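You operate a simulated robot arm through the tools that you are given. There is no shell and no other tool. Be economical: measure what you need, move in short steps, check, and stop when the job is done.

The job below is to be done with a simulated two-armed robot. You get a single attempt, and the scene is never put back.

TASK
Take the check cloth from the trestle top and lay it out flat on the plank top.

It is judged by the outcome, as a careful person would: the job done as asked, and still so three seconds after it is handed in. It fails if anything else is knocked over, pushed out of place, dropped, spilled or broken. Flat cloth is picked up by pressing the open fingertips on it (5 to 10 N) and closing them slowly along it; thin cloth reads only 2 to 8 mm in the jaws.

THE ROBOT
Two 7-joint arms with two-finger parallel grippers on one trunk, on a base that drives. Base frame: it is fixed to the floor where the robot stands at the start and does not move with it; the origin is under the middle of the robot, x ahead of it, y to its left, z up. Lengths are in cm, angles in degrees, forces in N, time in s.
The left shoulder is at the start at [5, 16.5, 108], the right one opposite. Places, roughly: check cloth [60, 0, 80]; plank top [90, 160, 80]. Payload 3.91 kg a hand.
The tool frame of a hand sits at the grasp point between the pads (the TCP): z along the fingers, y along the line on which they close. The tips reach 3 cm beyond it. The gripper opens to 11 cm. The fingers are 2 cm wide and 1 cm thick; the gripper's body (4.8 by 11.2 cm) begins 5.5 cm behind the TCP.
Orientation is told as [roll, pitch, yaw] about the base's x, y, z axes, in that order, counted from this pose: with the fingers straight down and closing along the base's y, the tool's x points along the base's -x, its y along +y and its z along -z.

THE INTERFACE
- The arms move only by the tool servo_tool. It takes "left_moves", "right_moves" or both (then of equal length, played together; a hand with none holds still); each is one flat list of numbers, 7 for each row, row after row: the finger opening in cm, from 0 to 11, then the shift along the tool's x, y, z in units of 50 mm (1.0 is 50 mm), then the turn, a rotation vector about the tool's x, y, z in units of 4 degrees (1.0 is 4 degrees). In form: [hand, tx, ty, tz, ax, ay, az, hand, tx, ty, tz, ax, ay, az, ...]. A call has 1 to 12 rows; each row shifts and turns the commanded pose from where the row before left it, along the tool's axes as they then stand. A call with a number of a shift or a turn outside -1 to 1 is refused whole. Rows are played at 5 a second. More than 5 cm and 8.6 degrees between two rows, or a gripper value outside its range, and nothing of the call is played. A pose out of reach is approached as far as the arm can. The call stops where the force on the tool passes 40 N (or 10 N more than at its start, if that is more) or the arm is blocked; 0.2 s more then pass. The fingers move at their own pace (about 4.5 cm/s each) and stop on an object; they squeeze with about 29 N. The grip force told is the motor's: it shows also when the fingers shut on nothing. Time passes only in rows, and 0.2 s behind the last, so rows that do not move let the fingers close. It gives the time, the measured TCP pose, the force on the tool (base axes), the opening and the grip force at its end, in the units of the frame above (readings bear some noise), with the torque about the TCP (base axes, N m) and any sound that the robot's microphone picked up.
- Cameras (640 x 400 px; columns grow to the right, rows downward): "scene" is now at [12.48, 0.89, 125.39]; the picture's right is [0.02, -1.00, 0.00], its down [-0.53, -0.01, -0.85] and it looks along [0.85, 0.02, -0.53] (base axes); focal length 263 px, centre (320, 200). "left" rides on the left gripper at [7.2, -1.7, -10.3] in its tool frame; the picture's right is [0.23, 0.97, 0.00], its down [-0.76, 0.18, -0.62] and it looks along [-0.61, 0.14, 0.78] (tool axes); focal length 222 px, centre (320, 200). "right" rides on the right gripper at [7.2, 1.7, -10.3] in its tool frame; the picture's right is [-0.23, 0.97, 0.00], its down [-0.76, -0.18, -0.62] and it looks along [-0.61, -0.14, 0.78] (tool axes); focal length 222 px, centre (320, 200).
- get_image(camera): a new picture of that camera. It takes no simulated time.
- move_column(by): slides the trunk up (or, below 0, down) by that many cm; the arms and the scene camera ride with it, the base frame stays. It gives what a move gives, with no picture.
- drive_base(legs): drives the robot by 1 to 6 legs, each [ahead, left, turn to the left] in cm, cm and degrees, along the robot's own axes; the way and the turn of a leg run together, so that a leg with both is an arc; at most 150 cm and 180 degrees a leg. The arms and the cameras ride along, it lands a little off, and it stops where it bumps. It gives what a move gives.
- aim_head(pan, tilt): turns the head with the scene camera to pan (to the left, within 80 degrees either way) and tilt (down, from -29 to 69), counted from straight ahead of the robot. It gives what a move gives.
- probe_pixels(camera, pixels): there is no depth. For up to 12 entries [column, row, z] of the newest picture of that camera ("zoom" is the newest enlarged one), the place [x, y] in the base frame at which the ray of that pixel passes the height z, good to about 0.2 cm, but the place of the scene camera against the robot may be out by one fixed shift of up to 1.2 cm in any direction. It takes no simulated time.
- inspect(camera, box): a new picture of the part [left, top, right, bottom] of that camera's present view, enlarged. It takes no simulated time.
- close_job(): hands the job in; it is judged then, once.

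Work in short steps. Measure before you move; look again where a grasp or a placing could have gone wrong, and mend it. You have 80 turns and 78 pictures in all, those below and enlarged ones among them. Open the grippers and draw the arms clear of the work before you hand the job in, unless the task says otherwise; then end with one line.

The tools are called by a JSON object that holds its "op" and its "data". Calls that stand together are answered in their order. servo_tool: Moves the arms, as the interface text tells. Its arguments: {"type":"object","properties":{"left_moves":{"type":"array"},"right_moves":{"type":"array"}},"required":[]} The other tools are called the same way: move_column (by) slides the trunk up or down; drive_base (legs) drives the base; aim_head (pan, tilt) turns the head that bears the scene camera; get_image (camera) takes a picture; probe_pixels (camera, pixels) gives the place at which the rays of pixels pass given heights; inspect (camera, box) takes an enlarged picture of a part of a camera's view; close_job () hands the job in.

At the start:

```text
time_s: 0.0
left_ee_pos: [49.8, 29.1, 97.99]
left_orientation: [-0.1, 0.0, 0.1]
left_ft_force: [-0.7, 0.8, -0.4]
left_wrist_torque: [0.01, 0.0, -0.02]
left_grip_width: 11.0
left_gripper_force: 0.1
right_ee_pos: [50.29, -19.07, 104.5]
right_orientation: [0.0, 0.0, 0.0]
right_ft_force: [-0.6, -0.7, 1.1]
right_wrist_torque: [0.03, -0.01, 0.03]
right_grip_width: 11.0
right_gripper_force: 0.0
trunk travel left (down, up): [-30.0, 20.3]
robot x, y, heading: [0.19, -0.04, 0.0]
head pan, tilt: [1.2, 32.3]
```

scene: 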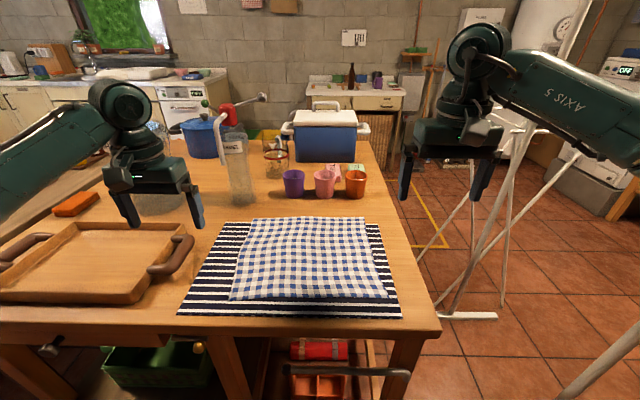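
right: 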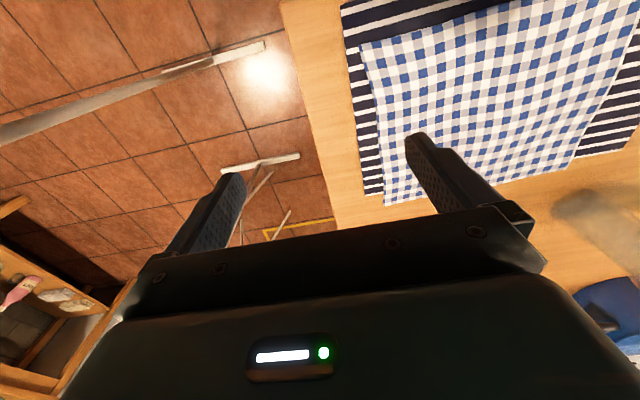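
left: 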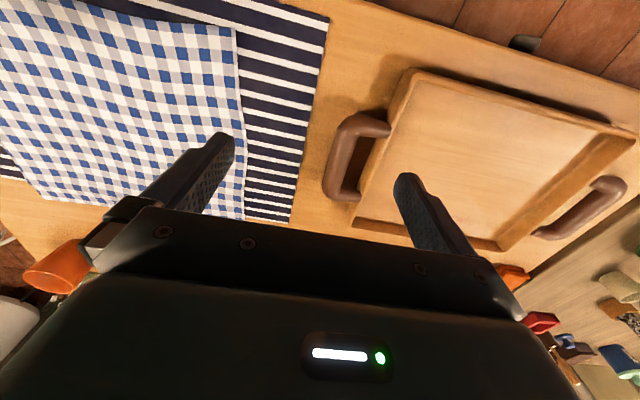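

The check cloth has corners at about (254,218), (366,218), (388,297), (230,299), lying on a striped cloth that has to stay. I measure the corners and turn the head left to see the plank top.

{"op": "probe_pixels", "data": {"camera": "scene", "pixels": [[254, 218, 76], [366, 218, 76], [388, 297, 76], [230, 299, 76], [225, 222, 75.6], [377, 224, 75.6], [401, 318, 75.6], [178, 314, 75.6], [440, 330, 75.4], [392, 200, 75.4]]}}

{"op": "inspect", "data": {"camera": "scene", "box": [170, 190, 450, 340]}}

{"op": "aim_head", "data": {"pan": 60, "tilt": 25}}

{"op": "get_image", "data": {"camera": "scene"}}

```text
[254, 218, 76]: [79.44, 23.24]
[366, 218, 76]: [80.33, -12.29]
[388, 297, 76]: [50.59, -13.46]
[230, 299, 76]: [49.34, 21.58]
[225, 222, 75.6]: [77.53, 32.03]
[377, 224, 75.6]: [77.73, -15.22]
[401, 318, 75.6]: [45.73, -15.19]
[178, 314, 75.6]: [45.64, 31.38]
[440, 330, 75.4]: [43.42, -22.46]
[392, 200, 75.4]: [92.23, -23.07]
```

```text
2.29 times, centred on (310, 265) of scene
```

zoom: 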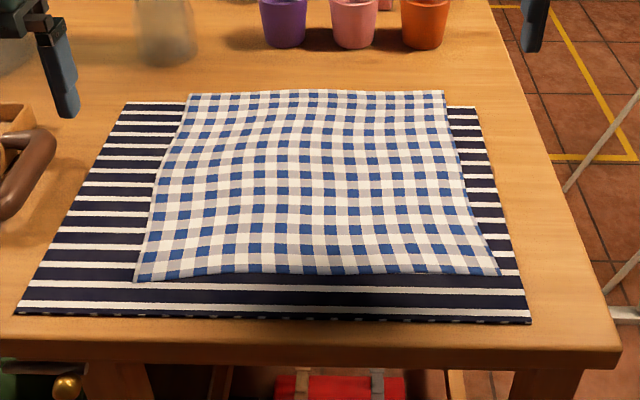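

```text
time_s: 1.3
left_ee_pos: [49.82, 29.03, 98.12]
left_orientation: [0.1, -0.1, 0.0]
left_ft_force: [0.2, -0.5, -0.5]
left_wrist_torque: [0.01, -0.01, -0.01]
left_grip_width: 11.01
left_gripper_force: 0.0
right_ee_pos: [50.31, -18.99, 104.36]
right_orientation: [0.0, 0.0, 0.0]
right_ft_force: [-0.4, -0.2, 0.9]
right_wrist_torque: [0.0, -0.06, -0.03]
right_grip_width: 10.95
right_gripper_force: 0.1
trunk travel left (down, up): [-30.0, 20.3]
robot x, y, heading: [-0.09, -0.19, 0.1]
head pan, tilt: [60.0, 25.0]
```

```text
73 pictures are left
```

scene: 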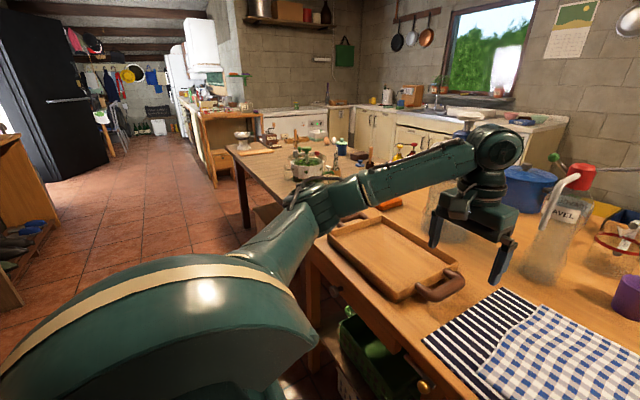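

Wrist pictures from the start show the cloth's near corners, at (361,42) in "right" and (236,28) in "left". I probe them to take out the scene camera's shift, and I look more closely at the plank top.

{"op": "probe_pixels", "data": {"camera": "right", "pixels": [[361, 42, 76], [386, 205, 76], [343, 5, 75.6]]}}

{"op": "probe_pixels", "data": {"camera": "left", "pixels": [[236, 28, 76], [243, 218, 76], [328, 18, 75.6], [291, 222, 75.6]]}}

{"op": "inspect", "data": {"camera": "scene", "box": [190, 90, 460, 240]}}

```text
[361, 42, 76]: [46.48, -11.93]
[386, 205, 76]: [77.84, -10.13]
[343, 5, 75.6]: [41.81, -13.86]
```

```text
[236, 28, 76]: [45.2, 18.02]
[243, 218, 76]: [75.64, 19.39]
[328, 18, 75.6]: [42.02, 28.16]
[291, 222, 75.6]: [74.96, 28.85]
```

```text
2.37 times, centred on (325, 165) of scene
```

zoom: 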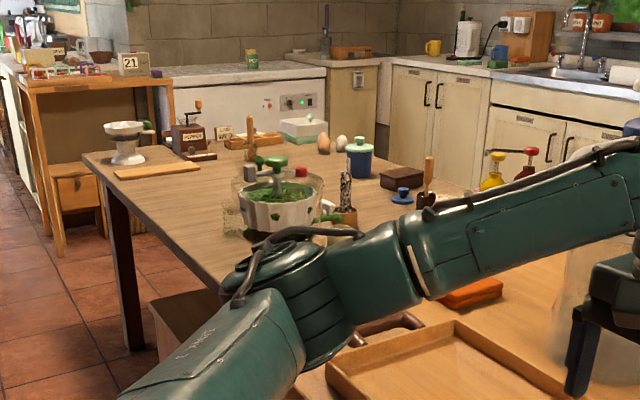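

The scene and wrist readings disagree by 3–4 cm, which suggests the surface is nearer z≈79–80 than 75.4. I move both hands over the near corners, still high, and look again.

{"op": "servo_tool", "data": {"left_moves": [6, 0.065, -0.675, 0.3, 0, 0, 0, 6, 0.065, -0.675, 0.3, 0, 0, 0, 6, 0.065, -0.675, 0.3, 0, 0, 0, 6, 0.065, -0.675, 0.3, 0, 0, 0], "right_moves": [6, 0.04, 0.475, 0.625, 0, 0, 0, 6, 0.04, 0.475, 0.625, 0, 0, 0, 6, 0.04, 0.475, 0.625, 0, 0, 0, 6, 0.04, 0.475, 0.625, 0, 0, 0]}}

{"op": "get_image", "data": {"camera": "left"}}

{"op": "get_image", "data": {"camera": "right"}}

```text
time_s: 2.3
left_ee_pos: [48.55, 15.52, 91.97]
left_orientation: [0.0, 0.0, 0.0]
left_ft_force: [0.7, 0.3, 0.3]
left_wrist_torque: [0.01, 0.02, -0.01]
left_grip_width: 5.99
left_gripper_force: 0.0
right_ee_pos: [49.56, -9.45, 91.9]
right_orientation: [-0.1, 0.1, -0.1]
right_ft_force: [1.2, -0.7, -0.4]
right_wrist_torque: [0.0, -0.01, -0.02]
right_grip_width: 5.96
right_gripper_force: 0.1
trunk travel left (down, up): [-30.0, 20.3]
robot x, y, heading: [0.17, 0.1, -0.0]
head pan, tilt: [60.0, 25.0]
```

```text
71 pictures are left
```

left: 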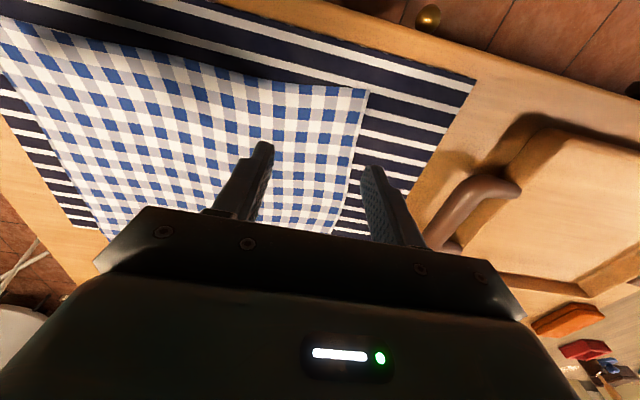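

```text
70 pictures are left
```

right: 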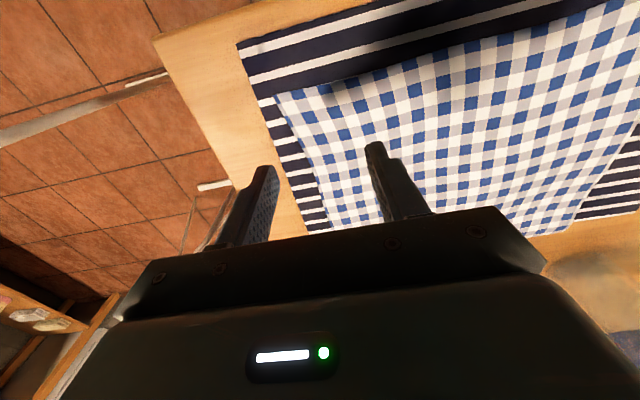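

The corners now show clearly: left camera (367,90), right camera (276,96). I probe them at several heights.

{"op": "probe_pixels", "data": {"camera": "left", "pixels": [[367, 90, 76], [367, 90, 79], [367, 90, 81], [474, 80, 75.6], [474, 80, 80], [6, 18, 76], [331, 232, 76]]}}

{"op": "probe_pixels", "data": {"camera": "right", "pixels": [[276, 96, 76], [276, 96, 79], [276, 96, 81], [237, 44, 75.6], [237, 44, 80], [640, 5, 76], [325, 232, 76]]}}

```text
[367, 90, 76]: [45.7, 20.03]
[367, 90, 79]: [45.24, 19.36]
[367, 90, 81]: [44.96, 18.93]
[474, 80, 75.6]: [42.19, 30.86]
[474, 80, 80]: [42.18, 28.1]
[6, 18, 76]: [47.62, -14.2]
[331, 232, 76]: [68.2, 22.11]
```

```text
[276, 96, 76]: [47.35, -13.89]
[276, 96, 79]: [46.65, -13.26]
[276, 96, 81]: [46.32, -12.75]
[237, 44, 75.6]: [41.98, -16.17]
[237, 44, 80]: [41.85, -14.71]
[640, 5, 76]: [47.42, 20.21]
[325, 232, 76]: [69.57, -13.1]
```

Two views put the mat corner at z≈80, so contact should come at TCP z≈83.3. I set the opening to 4 cm, shift to just inside the near corners and come down to about 85.

{"op": "servo_tool", "data": {"left_moves": [4, 0.2, 0.02, 0.7, 0, 0, 0, 4, 0.2, 0.02, 0.7, 0, 0, 0, 4, 0, 0, 0, 0, 0, 0], "right_moves": [4, 0.16, -0.02, 0.7, 0, 0, 0, 4, 0.16, -0.02, 0.7, 0, 0, 0, 4, 0, 0, 0, 0, 0, 0]}}

{"op": "get_image", "data": {"camera": "left"}}

{"op": "get_image", "data": {"camera": "right"}}

```text
time_s: 3.1
left_ee_pos: [46.5, 15.7, 85.02]
left_orientation: [0.1, 0.0, 0.1]
left_ft_force: [-0.4, -0.1, 0.6]
left_wrist_torque: [0.03, -0.01, 0.0]
left_grip_width: 3.99
left_gripper_force: 0.0
right_ee_pos: [47.86, -9.75, 84.92]
right_orientation: [0.0, 0.0, 0.1]
right_ft_force: [-0.3, -0.1, -0.4]
right_wrist_torque: [-0.04, -0.04, -0.04]
right_grip_width: 3.98
right_gripper_force: 0.1
trunk travel left (down, up): [-30.0, 20.3]
robot x, y, heading: [-0.01, -0.2, 0.2]
head pan, tilt: [60.0, 25.0]
```

```text
69 pictures are left
```

left: 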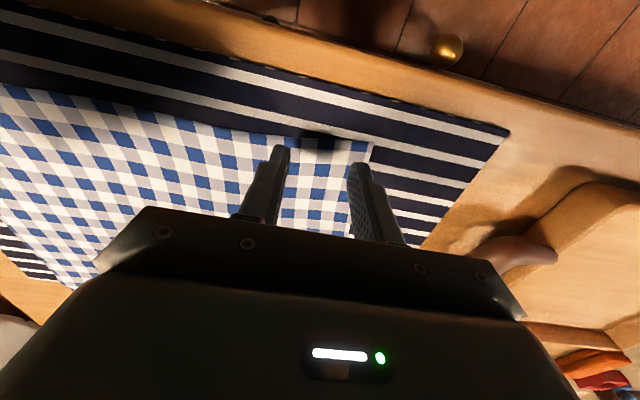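

```text
68 pictures are left
```

right: 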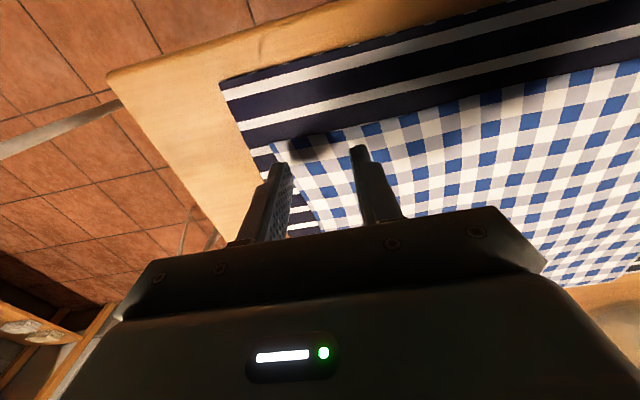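

I probe the corners (370,143) and (272,143) again at z=80.3 to check the outer fingers land on the check cloth only.

{"op": "probe_pixels", "data": {"camera": "left", "pixels": [[370, 143, 80.3], [355, 228, 80.3], [250, 132, 80.3]]}}

{"op": "probe_pixels", "data": {"camera": "right", "pixels": [[272, 143, 80.3], [318, 230, 80.3], [365, 126, 80.3]]}}

```text
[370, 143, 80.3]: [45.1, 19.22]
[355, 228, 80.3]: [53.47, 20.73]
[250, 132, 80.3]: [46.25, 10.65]
```

```text
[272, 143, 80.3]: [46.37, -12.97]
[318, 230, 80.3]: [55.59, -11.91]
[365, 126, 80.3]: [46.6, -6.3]
```

The outer fingers are a little close to the edges, so I nudge both hands inward. Then I lower to about 83.5.

{"op": "servo_tool", "data": {"left_moves": [4, -0.14, -0.06, 0, 0, 0, 0, 4, 0, 0, 0.14, 0, 0, 0, 4, 0, 0, 0.14, 0, 0, 0], "right_moves": [4, -0.08, 0.13, 0, 0, 0, 0, 4, 0, 0, 0.14, 0, 0, 0, 4, 0, 0, 0.14, 0, 0, 0]}}

```text
time_s: 3.9
left_ee_pos: [47.19, 15.37, 83.68]
left_orientation: [0.0, -0.1, 0.2]
left_ft_force: [0.4, 0.0, 0.0]
left_wrist_torque: [-0.02, -0.01, -0.01]
left_grip_width: 3.98
left_gripper_force: 0.0
right_ee_pos: [48.36, -9.13, 83.59]
right_orientation: [0.0, -0.1, 0.0]
right_ft_force: [0.6, -0.5, 2.9]
right_wrist_torque: [-0.04, 0.0, 0.01]
right_grip_width: 4.02
right_gripper_force: 0.0
trunk travel left (down, up): [-30.0, 20.3]
robot x, y, heading: [0.43, 0.2, 0.3]
head pan, tilt: [60.0, 25.0]
```

The right hand is just touching (2.9 N). I press a little further.

{"op": "servo_tool", "data": {"left_moves": [4, 0, 0, 0.05, 0, 0, 0, 4, 0, 0, 0.04, 0, 0, 0], "right_moves": [4, 0, 0, 0.03, 0, 0, 0, 4, 0, 0, 0.02, 0, 0, 0]}}

```text
time_s: 4.5
left_ee_pos: [47.19, 15.29, 83.54]
left_orientation: [-0.1, -0.5, 0.0]
left_ft_force: [-0.2, 0.0, 20.2]
left_wrist_torque: [0.18, 0.09, 0.04]
left_grip_width: 4.0
left_gripper_force: 0.1
right_ee_pos: [48.23, -9.13, 83.48]
right_orientation: [0.2, -0.2, -0.1]
right_ft_force: [4.6, -0.5, 11.2]
right_wrist_torque: [-0.04, -0.16, -0.01]
right_grip_width: 4.01
right_gripper_force: 0.1
trunk travel left (down, up): [-30.0, 20.3]
robot x, y, heading: [-0.02, 0.21, 0.1]
head pan, tilt: [60.0, 25.0]
```

The left hand presses too hard (20 N) and the right slightly. I back off to about 8 N each.

{"op": "servo_tool", "data": {"left_moves": [4, 0, 0, -0.05, 0, 0, 0], "right_moves": [4, 0, 0, -0.015, 0, 0, 0]}}

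```text
time_s: 4.9
left_ee_pos: [47.35, 15.34, 83.62]
left_orientation: [-0.1, -0.2, 0.2]
left_ft_force: [4.9, -0.6, 14.2]
left_wrist_torque: [0.05, -0.12, -0.02]
left_grip_width: 4.0
left_gripper_force: 0.0
right_ee_pos: [48.29, -9.02, 83.54]
right_orientation: [0.1, -0.2, -0.1]
right_ft_force: [4.0, -1.7, 13.7]
right_wrist_torque: [-0.11, -0.12, 0.01]
right_grip_width: 4.01
right_gripper_force: 0.1
trunk travel left (down, up): [-30.0, 20.3]
robot x, y, heading: [-0.31, 0.12, -0.0]
head pan, tilt: [60.0, 25.0]
```

{"op": "servo_tool", "data": {"left_moves": [4, 0, 0, -0.03, 0, 0, 0], "right_moves": [4, 0, 0, -0.025, 0, 0, 0]}}

```text
time_s: 5.3
left_ee_pos: [47.06, 15.49, 83.66]
left_orientation: [0.0, 0.0, 0.2]
left_ft_force: [3.6, -2.2, 7.2]
left_wrist_torque: [-0.06, -0.1, -0.03]
left_grip_width: 3.99
left_gripper_force: 0.1
right_ee_pos: [48.32, -8.98, 83.53]
right_orientation: [-0.1, -0.1, 0.0]
right_ft_force: [4.3, -1.7, 11.8]
right_wrist_torque: [-0.1, -0.16, 0.0]
right_grip_width: 4.01
right_gripper_force: 0.1
trunk travel left (down, up): [-30.0, 20.3]
robot x, y, heading: [0.31, 0.07, -0.3]
head pan, tilt: [60.0, 25.0]
```

Pressing is now about 7 and 12 N. I ease the right hand slightly and close both slowly.

{"op": "servo_tool", "data": {"left_moves": [3.6, 0, 0, 0, 0, 0, 0, 3.2, 0, 0, 0, 0, 0, 0, 2.8, 0, 0, 0, 0, 0, 0, 2.4, 0, 0, 0, 0, 0, 0, 2.0, 0, 0, 0, 0, 0, 0, 1.6, 0, 0, 0, 0, 0, 0, 1.2, 0, 0, 0, 0, 0, 0, 0.8, 0, 0, 0, 0, 0, 0, 0.4, 0, 0, 0, 0, 0, 0, 0, 0, 0, 0, 0, 0, 0, 0, 0, 0, 0, 0, 0, 0], "right_moves": [3.6, 0, 0, -0.02, 0, 0, 0, 3.2, 0, 0, 0, 0, 0, 0, 2.8, 0, 0, 0, 0, 0, 0, 2.4, 0, 0, 0, 0, 0, 0, 2.0, 0, 0, 0, 0, 0, 0, 1.6, 0, 0, 0, 0, 0, 0, 1.2, 0, 0, 0, 0, 0, 0, 0.8, 0, 0, 0, 0, 0, 0, 0.4, 0, 0, 0, 0, 0, 0, 0, 0, 0, 0, 0, 0, 0, 0, 0, 0, 0, 0, 0, 0]}}

{"op": "get_image", "data": {"camera": "left"}}

{"op": "get_image", "data": {"camera": "right"}}

```text
time_s: 7.7
left_ee_pos: [47.31, 15.5, 83.52]
left_orientation: [0.0, 0.0, 0.1]
left_ft_force: [-0.3, 0.1, 1.1]
left_wrist_torque: [0.03, -0.01, 0.01]
left_grip_width: 0.02
left_gripper_force: 29.2
right_ee_pos: [48.27, -8.98, 83.56]
right_orientation: [0.1, 0.1, 0.0]
right_ft_force: [-0.5, 0.5, -0.8]
right_wrist_torque: [-0.03, 0.02, -0.01]
right_grip_width: 0.0
right_gripper_force: 29.2
trunk travel left (down, up): [-30.0, 20.3]
robot x, y, heading: [0.02, -0.13, 0.1]
head pan, tilt: [60.0, 25.0]
```

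```text
67 pictures are left
```

left: 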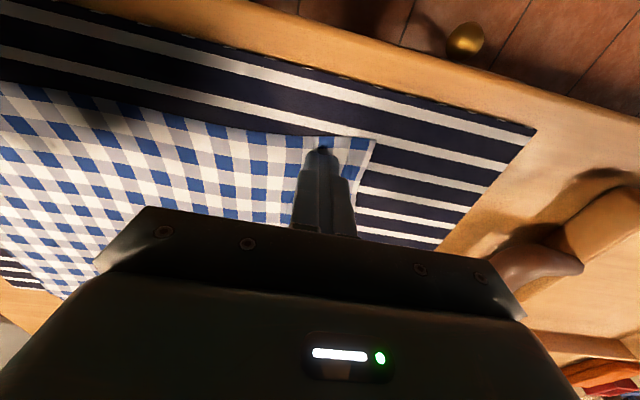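

```text
66 pictures are left
```

right: 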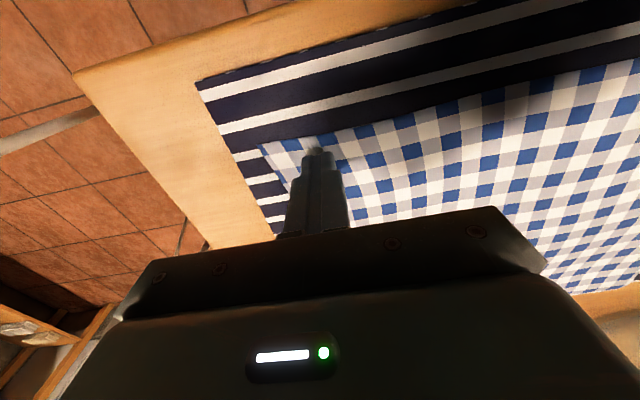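

Both jaws closed on nothing (0.0 cm), and the press had faded to about 0 N during the closing. I lift 1 cm, reopen to 4 cm and press down again.

{"op": "servo_tool", "data": {"left_moves": [0, 0, 0, -0.2, 0, 0, 0, 4, 0, 0, 0, 0, 0, 0, 4, 0, 0, 0, 0, 0, 0, 4, 0, 0, 0.1, 0, 0, 0, 4, 0, 0, 0.1, 0, 0, 0, 4, 0, 0, 0.03, 0, 0, 0], "right_moves": [0, 0, 0, -0.2, 0, 0, 0, 4, 0, 0, 0, 0, 0, 0, 4, 0, 0, 0, 0, 0, 0, 4, 0, 0, 0.1, 0, 0, 0, 4, 0, 0, 0.1, 0, 0, 0, 4, 0, 0, 0.03, 0, 0, 0]}}

```text
time_s: 9.1
left_ee_pos: [47.21, 15.39, 83.59]
left_orientation: [0.0, 0.0, 0.1]
left_ft_force: [-1.1, 0.3, 4.3]
left_wrist_torque: [0.03, -0.03, 0.0]
left_grip_width: 4.0
left_gripper_force: 0.0
right_ee_pos: [48.28, -9.04, 83.51]
right_orientation: [0.0, -0.2, -0.1]
right_ft_force: [0.0, -0.4, 5.1]
right_wrist_torque: [0.04, 0.01, 0.01]
right_grip_width: 3.98
right_gripper_force: 0.1
trunk travel left (down, up): [-30.0, 20.3]
robot x, y, heading: [0.08, 0.05, -0.3]
head pan, tilt: [60.0, 25.0]
```

Pressing at 4–5 N. I add a bit and close halfway, then check the force.

{"op": "servo_tool", "data": {"left_moves": [4, 0, 0, 0.03, 0, 0, 0, 3.7, 0, 0, 0, 0, 0, 0, 3.4, 0, 0, 0, 0, 0, 0, 3.1, 0, 0, 0, 0, 0, 0, 2.8, 0, 0, 0, 0, 0, 0, 2.5, 0, 0, 0, 0, 0, 0], "right_moves": [4, 0, 0, 0.03, 0, 0, 0, 3.7, 0, 0, 0, 0, 0, 0, 3.4, 0, 0, 0, 0, 0, 0, 3.1, 0, 0, 0, 0, 0, 0, 2.8, 0, 0, 0, 0, 0, 0, 2.5, 0, 0, 0, 0, 0, 0]}}

{"op": "get_image", "data": {"camera": "left"}}

```text
time_s: 10.5
left_ee_pos: [47.14, 15.33, 83.57]
left_orientation: [0.0, -0.4, 0.1]
left_ft_force: [4.6, -2.0, 21.1]
left_wrist_torque: [-0.05, -0.05, 0.02]
left_grip_width: 2.58
left_gripper_force: 4.7
right_ee_pos: [48.2, -9.03, 83.59]
right_orientation: [0.0, -0.3, 0.0]
right_ft_force: [2.6, 0.7, 20.3]
right_wrist_torque: [-0.02, -0.01, 0.02]
right_grip_width: 2.36
right_gripper_force: 0.1
trunk travel left (down, up): [-30.0, 20.3]
robot x, y, heading: [0.27, -0.07, -0.1]
head pan, tilt: [60.0, 25.0]
```

```text
65 pictures are left
```

left: 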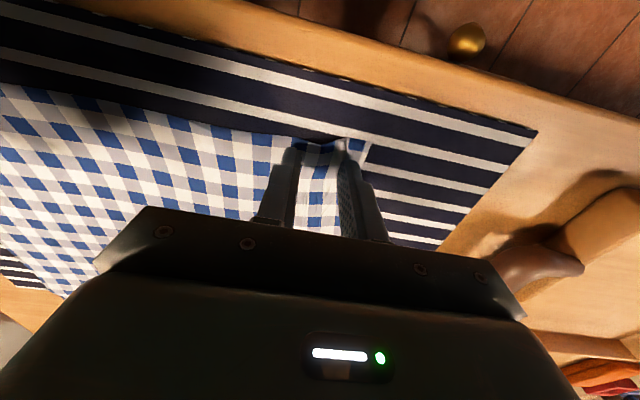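

A ridge is forming between the fingers, but the force is about 20 N. I ease 2 mm and keep closing.

{"op": "servo_tool", "data": {"left_moves": [2.5, 0, 0, -0.04, 0, 0, 0, 2.2, 0, 0, 0, 0, 0, 0, 1.9, 0, 0, 0, 0, 0, 0, 1.6, 0, 0, 0, 0, 0, 0], "right_moves": [2.5, 0, 0, -0.04, 0, 0, 0, 2.2, 0, 0, 0, 0, 0, 0, 1.9, 0, 0, 0, 0, 0, 0, 1.6, 0, 0, 0, 0, 0, 0]}}

```text
time_s: 11.5
left_ee_pos: [47.09, 15.46, 83.5]
left_orientation: [0.2, 0.0, 0.1]
left_ft_force: [-0.5, 0.3, 12.0]
left_wrist_torque: [-0.07, 0.0, 0.0]
left_grip_width: 1.27
left_gripper_force: 0.2
right_ee_pos: [48.1, -8.99, 83.41]
right_orientation: [0.0, -0.1, 0.0]
right_ft_force: [0.2, -0.6, 11.1]
right_wrist_torque: [0.02, 0.03, 0.02]
right_grip_width: 1.68
right_gripper_force: 0.9
trunk travel left (down, up): [-30.0, 20.3]
robot x, y, heading: [-0.01, -0.0, 0.3]
head pan, tilt: [60.0, 25.0]
```

Force is about 11–12 N. I continue closing fully.

{"op": "servo_tool", "data": {"left_moves": [1.2, 0, 0, -0.01, 0, 0, 0, 0.9, 0, 0, 0, 0, 0, 0, 0.6, 0, 0, 0, 0, 0, 0, 0.3, 0, 0, 0, 0, 0, 0, 0, 0, 0, 0, 0, 0, 0, 0, 0, 0, 0, 0, 0, 0], "right_moves": [1.2, 0, 0, 0, 0, 0, 0, 0.9, 0, 0, 0, 0, 0, 0, 0.6, 0, 0, 0, 0, 0, 0, 0.3, 0, 0, 0, 0, 0, 0, 0, 0, 0, 0, 0, 0, 0, 0, 0, 0, 0, 0, 0, 0]}}

{"op": "get_image", "data": {"camera": "left"}}

{"op": "get_image", "data": {"camera": "right"}}

```text
time_s: 12.9
left_ee_pos: [47.19, 15.29, 83.54]
left_orientation: [-0.1, 0.0, 0.1]
left_ft_force: [-1.5, 1.0, 4.7]
left_wrist_torque: [0.02, 0.06, 0.02]
left_grip_width: 0.0
left_gripper_force: 29.3
right_ee_pos: [48.23, -9.12, 83.53]
right_orientation: [0.1, -0.1, 0.0]
right_ft_force: [-1.4, -1.9, 7.9]
right_wrist_torque: [-0.05, 0.03, -0.02]
right_grip_width: 0.0
right_gripper_force: 29.1
trunk travel left (down, up): [-30.0, 20.3]
robot x, y, heading: [-0.21, -0.43, -0.0]
head pan, tilt: [60.0, 25.0]
```

```text
64 pictures are left
```

left: 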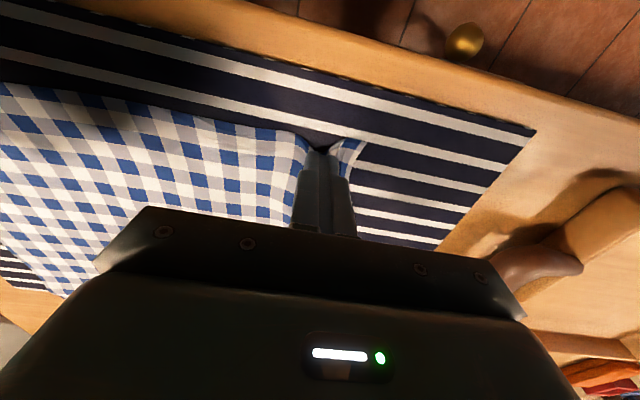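

```text
63 pictures are left
```

right: 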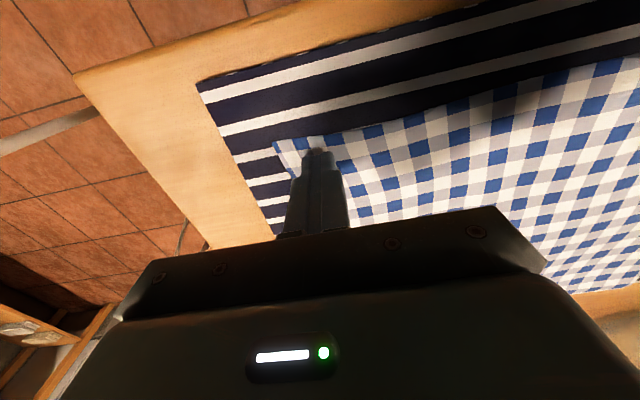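

The jaws read 0.0, but the left cloth looks gathered. I lift 3 cm to see whether anything is held.

{"op": "servo_tool", "data": {"left_moves": [0, 0, 0, -0.3, 0, 0, 0, 0, 0, 0, -0.3, 0, 0, 0], "right_moves": [0, 0, 0, -0.3, 0, 0, 0, 0, 0, 0, -0.3, 0, 0, 0]}}

{"op": "get_image", "data": {"camera": "left"}}

{"op": "get_image", "data": {"camera": "right"}}

```text
time_s: 13.5
left_ee_pos: [47.25, 15.47, 86.47]
left_orientation: [-0.1, -0.1, 0.2]
left_ft_force: [0.3, 0.0, 0.8]
left_wrist_torque: [0.01, 0.02, -0.01]
left_grip_width: 0.0
left_gripper_force: 28.8
right_ee_pos: [48.43, -9.01, 86.53]
right_orientation: [0.0, 0.0, 0.0]
right_ft_force: [0.8, 0.6, 0.2]
right_wrist_torque: [0.05, 0.01, 0.02]
right_grip_width: 0.0
right_gripper_force: 28.9
trunk travel left (down, up): [-30.0, 20.3]
robot x, y, heading: [0.0, -0.02, -0.1]
head pan, tilt: [60.0, 25.0]
```

```text
62 pictures are left
```

left: 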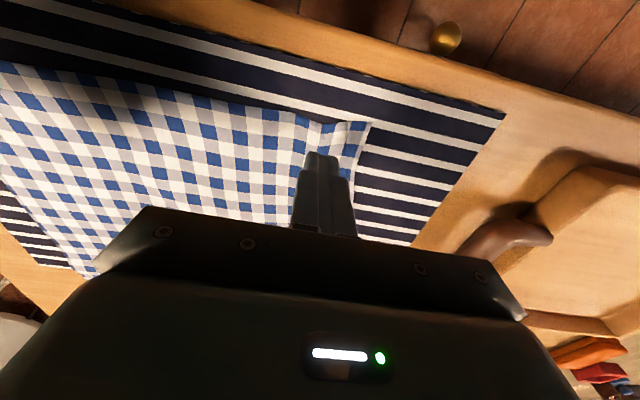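

```text
61 pictures are left
```

right: 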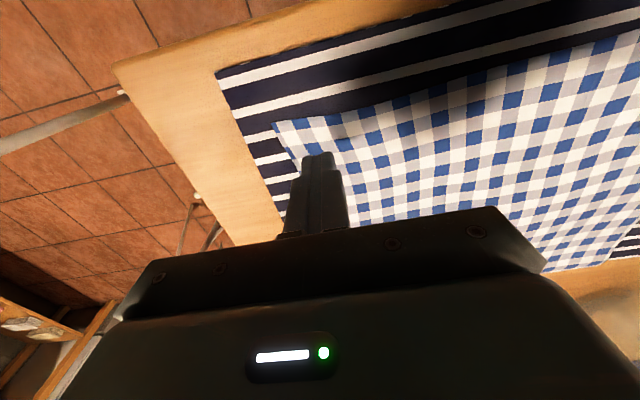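

Nothing held, and the cloth and mat are still in place. I retry with a 5 cm opening, shifted 5 mm further inward, and will close slower under steadier pressure.

{"op": "servo_tool", "data": {"left_moves": [5, 0, -0.1, 0, 0, 0, 0, 5, 0, 0, 0.1, 0, 0, 0, 5, 0, 0, 0.2, 0, 0, 0, 5, 0, 0, 0.2, 0, 0, 0, 5, 0, 0, 0.1, 0, 0, 0, 5, 0, 0, 0.04, 0, 0, 0], "right_moves": [5, 0, 0.1, 0, 0, 0, 0, 5, 0, 0, 0.1, 0, 0, 0, 5, 0, 0, 0.2, 0, 0, 0, 5, 0, 0, 0.2, 0, 0, 0, 5, 0, 0, 0.1, 0, 0, 0, 5, 0, 0, 0.04, 0, 0, 0]}}

```text
time_s: 14.9
left_ee_pos: [47.26, 14.95, 83.54]
left_orientation: [-0.1, -0.2, 0.1]
left_ft_force: [3.8, 1.9, 8.9]
left_wrist_torque: [0.12, -0.05, 0.0]
left_grip_width: 5.0
left_gripper_force: 0.0
right_ee_pos: [48.24, -8.41, 83.7]
right_orientation: [0.1, -0.2, -0.1]
right_ft_force: [-0.9, -3.1, 12.0]
right_wrist_torque: [-0.1, 0.1, -0.03]
right_grip_width: 4.99
right_gripper_force: 0.0
trunk travel left (down, up): [-30.0, 20.3]
robot x, y, heading: [-0.02, 0.22, 0.0]
head pan, tilt: [60.0, 25.0]
```

Pressing at 9 and 12 N. I close slowly to about 2.8 cm with the fingers kept pressed.

{"op": "servo_tool", "data": {"left_moves": [4.8, 0, 0, 0, 0, 0, 0, 4.6, 0, 0, 0, 0, 0, 0, 4.4, 0, 0, 0, 0, 0, 0, 4.2, 0, 0, 0, 0, 0, 0, 4.0, 0, 0, 0, 0, 0, 0, 3.8, 0, 0, 0, 0, 0, 0, 3.6, 0, 0, 0, 0, 0, 0, 3.4, 0, 0, 0, 0, 0, 0, 3.2, 0, 0, 0, 0, 0, 0, 3.0, 0, 0, 0, 0, 0, 0, 2.8, 0, 0, 0, 0, 0, 0], "right_moves": [4.8, 0, 0, 0, 0, 0, 0, 4.6, 0, 0, 0, 0, 0, 0, 4.4, 0, 0, 0, 0, 0, 0, 4.2, 0, 0, 0, 0, 0, 0, 4.0, 0, 0, 0, 0, 0, 0, 3.8, 0, 0, 0, 0, 0, 0, 3.6, 0, 0, 0, 0, 0, 0, 3.4, 0, 0, 0, 0, 0, 0, 3.2, 0, 0, 0, 0, 0, 0, 3.0, 0, 0, 0, 0, 0, 0, 2.8, 0, 0, 0, 0, 0, 0]}}

{"op": "get_image", "data": {"camera": "left"}}

{"op": "get_image", "data": {"camera": "right"}}

```text
time_s: 17.3
left_ee_pos: [47.1, 14.86, 83.59]
left_orientation: [0.0, -0.2, 0.0]
left_ft_force: [1.9, -1.0, 22.5]
left_wrist_torque: [0.02, 0.05, 0.01]
left_grip_width: 2.9
left_gripper_force: 4.6
right_ee_pos: [48.23, -8.6, 83.51]
right_orientation: [0.1, -0.3, 0.1]
right_ft_force: [1.1, -0.3, 22.7]
right_wrist_torque: [-0.03, 0.06, 0.04]
right_grip_width: 2.67
right_gripper_force: 0.1
trunk travel left (down, up): [-30.0, 20.3]
robot x, y, heading: [0.02, -0.12, -0.1]
head pan, tilt: [60.0, 25.0]
```

```text
60 pictures are left
```

left: 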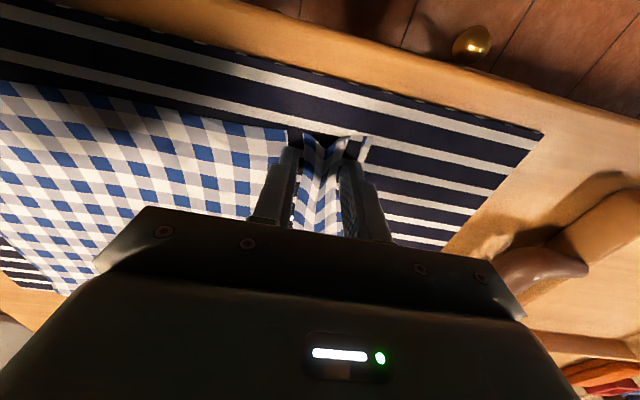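

```text
59 pictures are left
```

right: 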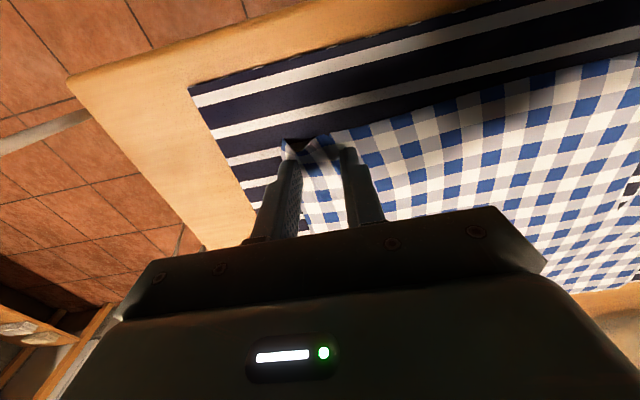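

Good ridges now stand between the fingers of both hands. I ease 1 mm and close the rest slowly.

{"op": "servo_tool", "data": {"left_moves": [2.5, 0, 0, -0.02, 0, 0, 0, 2.2, 0, 0, 0, 0, 0, 0, 1.9, 0, 0, 0, 0, 0, 0, 1.6, 0, 0, 0, 0, 0, 0, 1.3, 0, 0, 0, 0, 0, 0, 1.0, 0, 0, 0, 0, 0, 0, 0.7, 0, 0, 0, 0, 0, 0, 0.4, 0, 0, 0, 0, 0, 0, 0, 0, 0, 0, 0, 0, 0, 0, 0, 0, 0, 0, 0, 0], "right_moves": [2.5, 0, 0, -0.02, 0, 0, 0, 2.2, 0, 0, 0, 0, 0, 0, 1.9, 0, 0, 0, 0, 0, 0, 1.6, 0, 0, 0, 0, 0, 0, 1.3, 0, 0, 0, 0, 0, 0, 1.0, 0, 0, 0, 0, 0, 0, 0.7, 0, 0, 0, 0, 0, 0, 0.4, 0, 0, 0, 0, 0, 0, 0, 0, 0, 0, 0, 0, 0, 0, 0, 0, 0, 0, 0, 0]}}

{"op": "get_image", "data": {"camera": "left"}}

{"op": "get_image", "data": {"camera": "right"}}

```text
time_s: 19.5
left_ee_pos: [47.08, 14.67, 83.6]
left_orientation: [-0.1, -0.1, 0.1]
left_ft_force: [1.2, -11.5, 11.7]
left_wrist_torque: [-0.33, 0.01, 0.11]
left_grip_width: 0.28
left_gripper_force: 28.6
right_ee_pos: [48.15, -8.5, 83.67]
right_orientation: [0.2, -0.2, 0.0]
right_ft_force: [0.2, 4.1, 19.3]
right_wrist_torque: [0.09, 0.08, -0.02]
right_grip_width: 1.08
right_gripper_force: 28.9
trunk travel left (down, up): [-30.0, 20.3]
robot x, y, heading: [0.22, -0.1, 0.0]
head pan, tilt: [60.0, 25.0]
```

```text
58 pictures are left
```

left: 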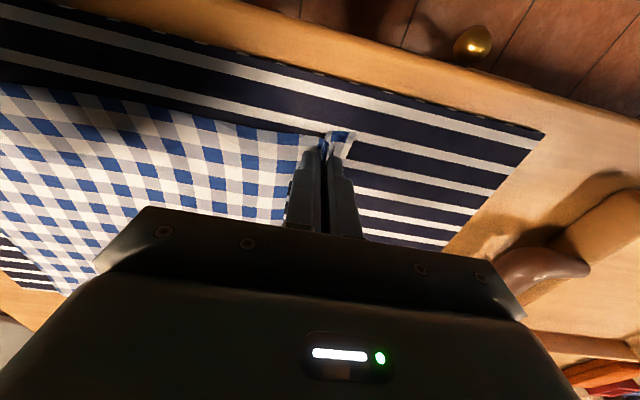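

```text
57 pictures are left
```

right: 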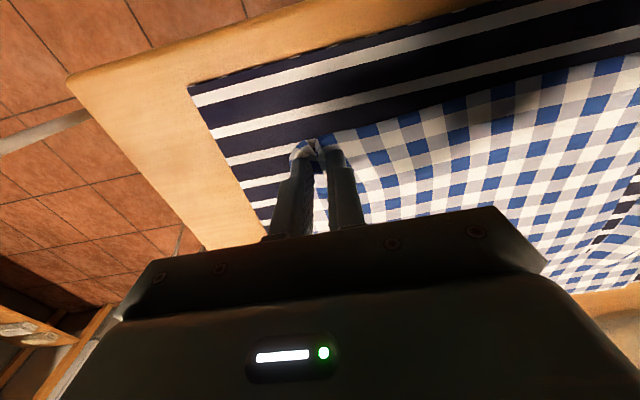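

Left holds at 2.8 mm. Right reads 10.8 mm, so it may have extra layers or the mat. I lift 4 cm slowly and check.

{"op": "servo_tool", "data": {"left_moves": [0, 0, 0, -0.2, 0, 0, 0, 0, 0, 0, -0.3, 0, 0, 0, 0, 0, 0, -0.3, 0, 0, 0], "right_moves": [0, 0, 0, -0.2, 0, 0, 0, 0, 0, 0, -0.3, 0, 0, 0, 0, 0, 0, -0.3, 0, 0, 0]}}

{"op": "get_image", "data": {"camera": "right"}}

{"op": "aim_head", "data": {"pan": 0, "tilt": 40}}

{"op": "inspect", "data": {"camera": "scene", "box": [150, 140, 470, 340]}}

```text
time_s: 20.3
left_ee_pos: [47.18, 14.84, 87.32]
left_orientation: [-0.2, -0.1, 0.0]
left_ft_force: [1.2, -16.4, 0.4]
left_wrist_torque: [-0.52, -0.05, 0.12]
left_grip_width: 0.29
left_gripper_force: 28.8
right_ee_pos: [48.16, -8.42, 87.34]
right_orientation: [0.1, 0.2, 0.0]
right_ft_force: [-1.9, 16.8, 1.2]
right_wrist_torque: [0.52, 0.01, -0.07]
right_grip_width: 0.2
right_gripper_force: 28.9
trunk travel left (down, up): [-30.0, 20.3]
robot x, y, heading: [-0.02, -0.14, -0.1]
head pan, tilt: [60.0, 25.0]
```

```text
56 pictures are left
```

right: 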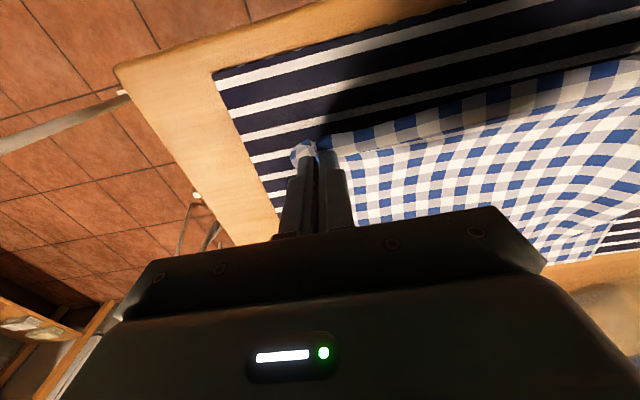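

```text
time_s: 21.6
left_ee_pos: [47.19, 14.86, 87.37]
left_orientation: [-0.1, 0.0, 0.0]
left_ft_force: [1.7, -17.1, 0.4]
left_wrist_torque: [-0.56, -0.01, 0.15]
left_grip_width: 0.26
left_gripper_force: 29.1
right_ee_pos: [48.2, -8.48, 87.42]
right_orientation: [0.2, 0.1, 0.0]
right_ft_force: [-1.1, 17.7, 0.3]
right_wrist_torque: [0.55, 0.05, -0.03]
right_grip_width: 0.18
right_gripper_force: 28.6
trunk travel left (down, up): [-30.0, 20.3]
robot x, y, heading: [0.28, -0.46, 0.1]
head pan, tilt: [0.0, 40.0]
```

```text
2.00 times, centred on (310, 240) of scene
```

zoom: 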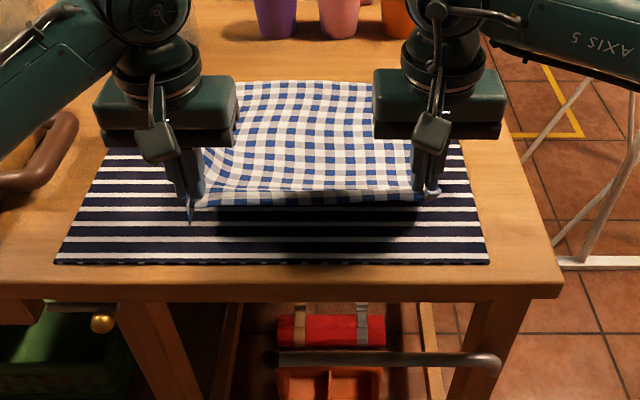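

Both hands hold only the check cloth and the mat is undisturbed. Tension between the hands is 17 N, so I ease them inward 4 mm each. Then I lift up and forward so the cloth peels off rather than dragging the mat.

{"op": "servo_tool", "data": {"left_moves": [0, 0, -0.08, -0.1, 0, 0, 0, 0, -0.3, 0, -0.4, 0, 0, 0, 0, -0.3, 0, -0.4, 0, 0, 0, 0, -0.3, 0, -0.4, 0, 0, 0, 0, -0.3, 0, -0.4, 0, 0, 0, 0, -0.3, 0, -0.4, 0, 0, 0, 0, -0.3, 0, -0.4, 0, 0, 0, 0, -0.3, 0, -0.4, 0, 0, 0, 0, -0.2, 0, -0.4, 0, 0, 0], "right_moves": [0, 0, 0.08, -0.1, 0, 0, 0, 0, -0.3, 0, -0.4, 0, 0, 0, 0, -0.3, 0, -0.4, 0, 0, 0, 0, -0.3, 0, -0.4, 0, 0, 0, 0, -0.3, 0, -0.4, 0, 0, 0, 0, -0.3, 0, -0.4, 0, 0, 0, 0, -0.3, 0, -0.4, 0, 0, 0, 0, -0.3, 0, -0.4, 0, 0, 0, 0, -0.2, 0, -0.4, 0, 0, 0]}}

{"op": "move_column", "data": {"by": 16}}

{"op": "get_image", "data": {"camera": "scene"}}

```text
time_s: 23.6
left_ee_pos: [58.69, 14.52, 103.95]
left_orientation: [0.0, -0.1, 0.1]
left_ft_force: [0.0, -6.3, 0.0]
left_wrist_torque: [-0.12, -0.06, 0.01]
left_grip_width: 0.25
left_gripper_force: 29.1
right_ee_pos: [59.75, -8.15, 104.02]
right_orientation: [0.0, 0.0, 0.0]
right_ft_force: [-0.1, 5.6, -0.5]
right_wrist_torque: [0.15, 0.01, 0.0]
right_grip_width: 0.19
right_gripper_force: 29.5
trunk travel left (down, up): [-30.0, 20.3]
robot x, y, heading: [0.48, 0.11, -0.1]
head pan, tilt: [0.0, 40.0]
```

```text
time_s: 25.4
left_ee_pos: [58.78, 14.36, 120.04]
left_orientation: [0.0, -0.1, 0.1]
left_ft_force: [0.6, -4.7, -0.2]
left_wrist_torque: [-0.16, 0.02, 0.0]
left_grip_width: 0.24
left_gripper_force: 29.4
right_ee_pos: [59.77, -8.01, 119.84]
right_orientation: [-0.1, 0.0, 0.0]
right_ft_force: [-0.3, 5.3, -0.5]
right_wrist_torque: [0.16, 0.02, 0.01]
right_grip_width: 0.2
right_gripper_force: 28.9
trunk travel left (down, up): [-46.0, 4.3]
robot x, y, heading: [0.17, 0.19, 0.1]
head pan, tilt: [0.0, 40.0]
```

```text
54 pictures are left
```

scene: 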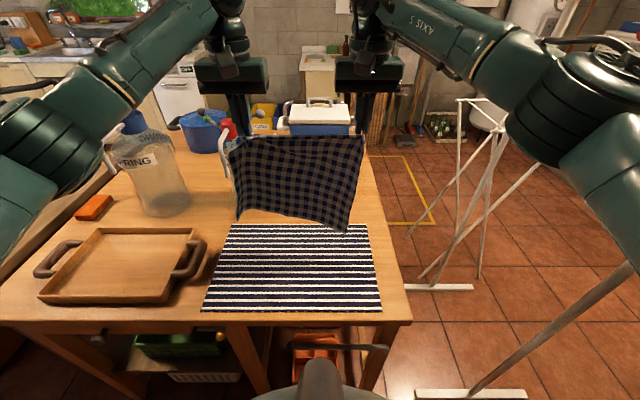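

The cloth hangs free and the mat lies undisturbed. I raise the trunk 4 cm more and look toward the plank table for the route.

{"op": "move_column", "data": {"by": 4}}

{"op": "aim_head", "data": {"pan": 78, "tilt": 30}}

{"op": "get_image", "data": {"camera": "scene"}}

```text
time_s: 26.2
left_ee_pos: [58.77, 14.57, 123.99]
left_orientation: [0.1, 0.0, 0.1]
left_ft_force: [0.4, -3.6, 0.3]
left_wrist_torque: [-0.19, 0.0, 0.04]
left_grip_width: 0.26
left_gripper_force: 29.1
right_ee_pos: [59.8, -8.01, 124.0]
right_orientation: [0.1, 0.0, 0.0]
right_ft_force: [-0.5, 5.1, -0.4]
right_wrist_torque: [0.13, 0.0, -0.05]
right_grip_width: 0.18
right_gripper_force: 28.5
trunk travel left (down, up): [-50.0, 0.3]
robot x, y, heading: [-0.13, 0.02, -0.2]
head pan, tilt: [0.0, 40.0]
```

```text
time_s: 27.8
left_ee_pos: [58.61, 14.52, 124.1]
left_orientation: [0.0, 0.0, 0.2]
left_ft_force: [0.6, -4.1, 0.0]
left_wrist_torque: [-0.13, -0.01, 0.05]
left_grip_width: 0.24
left_gripper_force: 28.9
right_ee_pos: [59.72, -8.12, 123.93]
right_orientation: [0.0, 0.0, -0.1]
right_ft_force: [-0.1, 5.4, -0.3]
right_wrist_torque: [0.12, 0.0, -0.02]
right_grip_width: 0.19
right_gripper_force: 29.2
trunk travel left (down, up): [-50.0, 0.3]
robot x, y, heading: [0.21, 0.27, -0.1]
head pan, tilt: [78.0, 30.0]
```

```text
53 pictures are left
```

scene: 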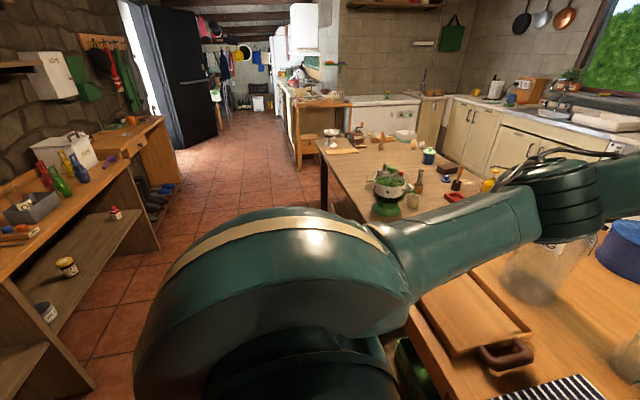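

I measure the corridor: shelf feet at (92,388) and (158,250), and the plank table's near corner at (318,140) with its edges.

{"op": "probe_pixels", "data": {"camera": "scene", "pixels": [[92, 388, 0], [158, 250, 0], [160, 120, 85], [318, 140, 80], [318, 140, 75], [325, 208, 0], [392, 132, 80], [352, 190, 80], [388, 215, 80], [345, 150, 80], [428, 165, 80], [410, 310, 80]]}}

{"op": "inspect", "data": {"camera": "scene", "box": [280, 100, 540, 240]}}

```text
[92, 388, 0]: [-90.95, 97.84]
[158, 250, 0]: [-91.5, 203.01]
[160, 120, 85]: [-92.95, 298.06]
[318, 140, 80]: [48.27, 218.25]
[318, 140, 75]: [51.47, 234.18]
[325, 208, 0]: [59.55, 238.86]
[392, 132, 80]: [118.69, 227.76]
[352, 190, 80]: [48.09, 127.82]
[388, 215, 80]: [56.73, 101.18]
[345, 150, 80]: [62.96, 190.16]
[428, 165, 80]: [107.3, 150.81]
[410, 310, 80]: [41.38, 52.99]
```

```text
2.46 times, centred on (410, 170) of scene
```

zoom: 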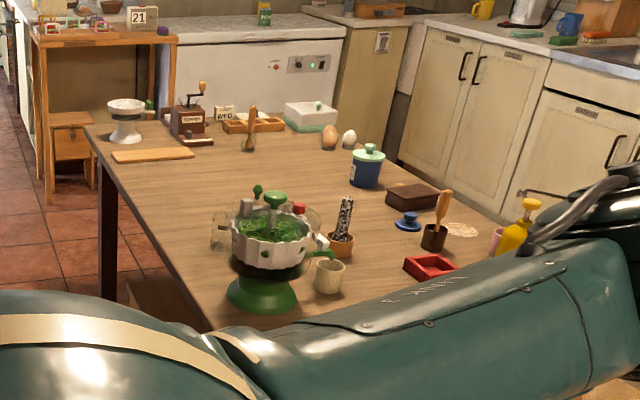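

The plank table spans x≈48 and beyond, y≈100–235, and the corridor (shelf at x≈-91) is wide enough. I draw the hands back 14 cm, back the base 30 cm away, then strafe left in steps.

{"op": "servo_tool", "data": {"left_moves": [0, 0.5, 0, 0, 0, 0, 0, 0, 0.6, 0, 0, 0, 0, 0, 0, 0.6, 0, 0, 0, 0, 0, 0, 0.6, 0, 0, 0, 0, 0, 0, 0.5, 0, 0, 0, 0, 0], "right_moves": [0, 0.5, 0, 0, 0, 0, 0, 0, 0.6, 0, 0, 0, 0, 0, 0, 0.6, 0, 0, 0, 0, 0, 0, 0.6, 0, 0, 0, 0, 0, 0, 0.5, 0, 0, 0, 0, 0]}}

{"op": "drive_base", "data": {"legs": [[-30, 0, 0]]}}

{"op": "drive_base", "data": {"legs": [[0, 80, 0]]}}

{"op": "get_image", "data": {"camera": "scene"}}

```text
time_s: 28.9
left_ee_pos: [44.78, 14.6, 124.05]
left_orientation: [0.0, 0.0, 0.1]
left_ft_force: [0.5, -4.6, 0.1]
left_wrist_torque: [-0.15, 0.0, 0.02]
left_grip_width: 0.25
left_gripper_force: 28.4
right_ee_pos: [45.58, -8.17, 123.84]
right_orientation: [-0.1, 0.0, -0.1]
right_ft_force: [0.1, 4.5, 0.6]
right_wrist_torque: [0.17, 0.01, -0.01]
right_grip_width: 0.16
right_gripper_force: 28.8
trunk travel left (down, up): [-50.0, 0.3]
robot x, y, heading: [0.27, 0.13, 0.2]
head pan, tilt: [78.0, 30.0]
```

```text
time_s: 31.0
left_ee_pos: [14.86, 14.48, 124.07]
left_orientation: [-0.1, 0.0, -0.1]
left_ft_force: [0.7, -4.9, -0.2]
left_wrist_torque: [-0.14, 0.0, 0.03]
left_grip_width: 0.25
left_gripper_force: 29.2
right_ee_pos: [15.8, -8.26, 123.96]
right_orientation: [0.0, 0.0, 0.0]
right_ft_force: [-1.2, 5.0, 0.6]
right_wrist_torque: [0.12, 0.01, -0.02]
right_grip_width: 0.15
right_gripper_force: 29.0
trunk travel left (down, up): [-50.0, 0.3]
robot x, y, heading: [-29.62, 0.24, -0.2]
head pan, tilt: [78.0, 30.0]
```

```text
time_s: 35.3
left_ee_pos: [14.98, 95.12, 123.93]
left_orientation: [0.0, 0.1, -0.1]
left_ft_force: [0.3, -5.0, 0.0]
left_wrist_torque: [-0.13, -0.01, 0.02]
left_grip_width: 0.25
left_gripper_force: 29.3
right_ee_pos: [16.0, 72.36, 123.97]
right_orientation: [0.0, 0.1, -0.1]
right_ft_force: [-1.4, 4.7, -0.3]
right_wrist_torque: [0.09, -0.01, -0.01]
right_grip_width: 0.19
right_gripper_force: 28.8
trunk travel left (down, up): [-50.0, 0.3]
robot x, y, heading: [-29.85, 80.85, -0.1]
head pan, tilt: [78.0, 30.0]
```

```text
51 pictures are left
```

scene: 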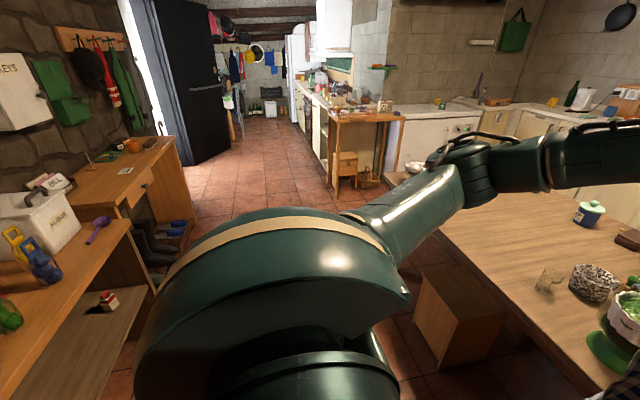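

The way is clear apart from a wooden box under the table. I drive another 70 cm left and look ahead.

{"op": "drive_base", "data": {"legs": [[0, 72, 0]]}}

{"op": "aim_head", "data": {"pan": 0, "tilt": 30}}

{"op": "get_image", "data": {"camera": "scene"}}

```text
time_s: 39.2
left_ee_pos: [14.85, 167.13, 124.11]
left_orientation: [-0.1, 0.0, 0.1]
left_ft_force: [0.3, -4.1, 0.3]
left_wrist_torque: [-0.16, 0.0, 0.06]
left_grip_width: 0.25
left_gripper_force: 29.0
right_ee_pos: [15.94, 144.48, 123.89]
right_orientation: [0.0, -0.1, 0.1]
right_ft_force: [-0.2, 4.8, -0.1]
right_wrist_torque: [0.16, 0.0, 0.01]
right_grip_width: 0.18
right_gripper_force: 29.2
trunk travel left (down, up): [-50.0, 0.3]
robot x, y, heading: [-29.64, 152.63, 0.1]
head pan, tilt: [78.0, 30.0]
```

```text
time_s: 40.8
left_ee_pos: [14.95, 167.07, 124.15]
left_orientation: [-0.1, 0.1, 0.2]
left_ft_force: [1.0, -5.1, -0.1]
left_wrist_torque: [-0.15, -0.01, 0.02]
left_grip_width: 0.26
left_gripper_force: 29.2
right_ee_pos: [15.96, 144.52, 123.93]
right_orientation: [0.1, 0.0, 0.0]
right_ft_force: [0.1, 4.6, 0.2]
right_wrist_torque: [0.12, -0.03, 0.0]
right_grip_width: 0.2
right_gripper_force: 29.4
trunk travel left (down, up): [-50.0, 0.3]
robot x, y, heading: [-29.83, 152.33, 0.0]
head pan, tilt: [0.0, 30.0]
```

```text
50 pictures are left
```

scene: 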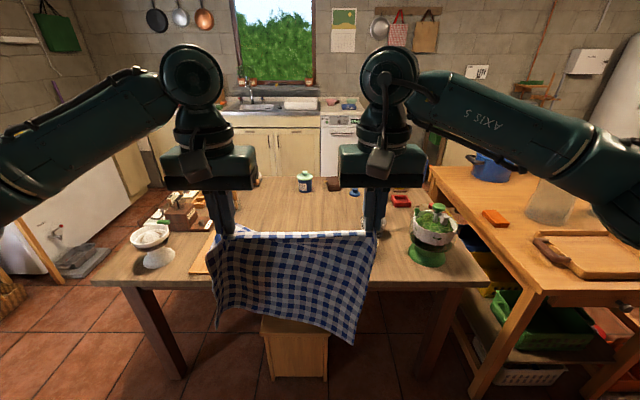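

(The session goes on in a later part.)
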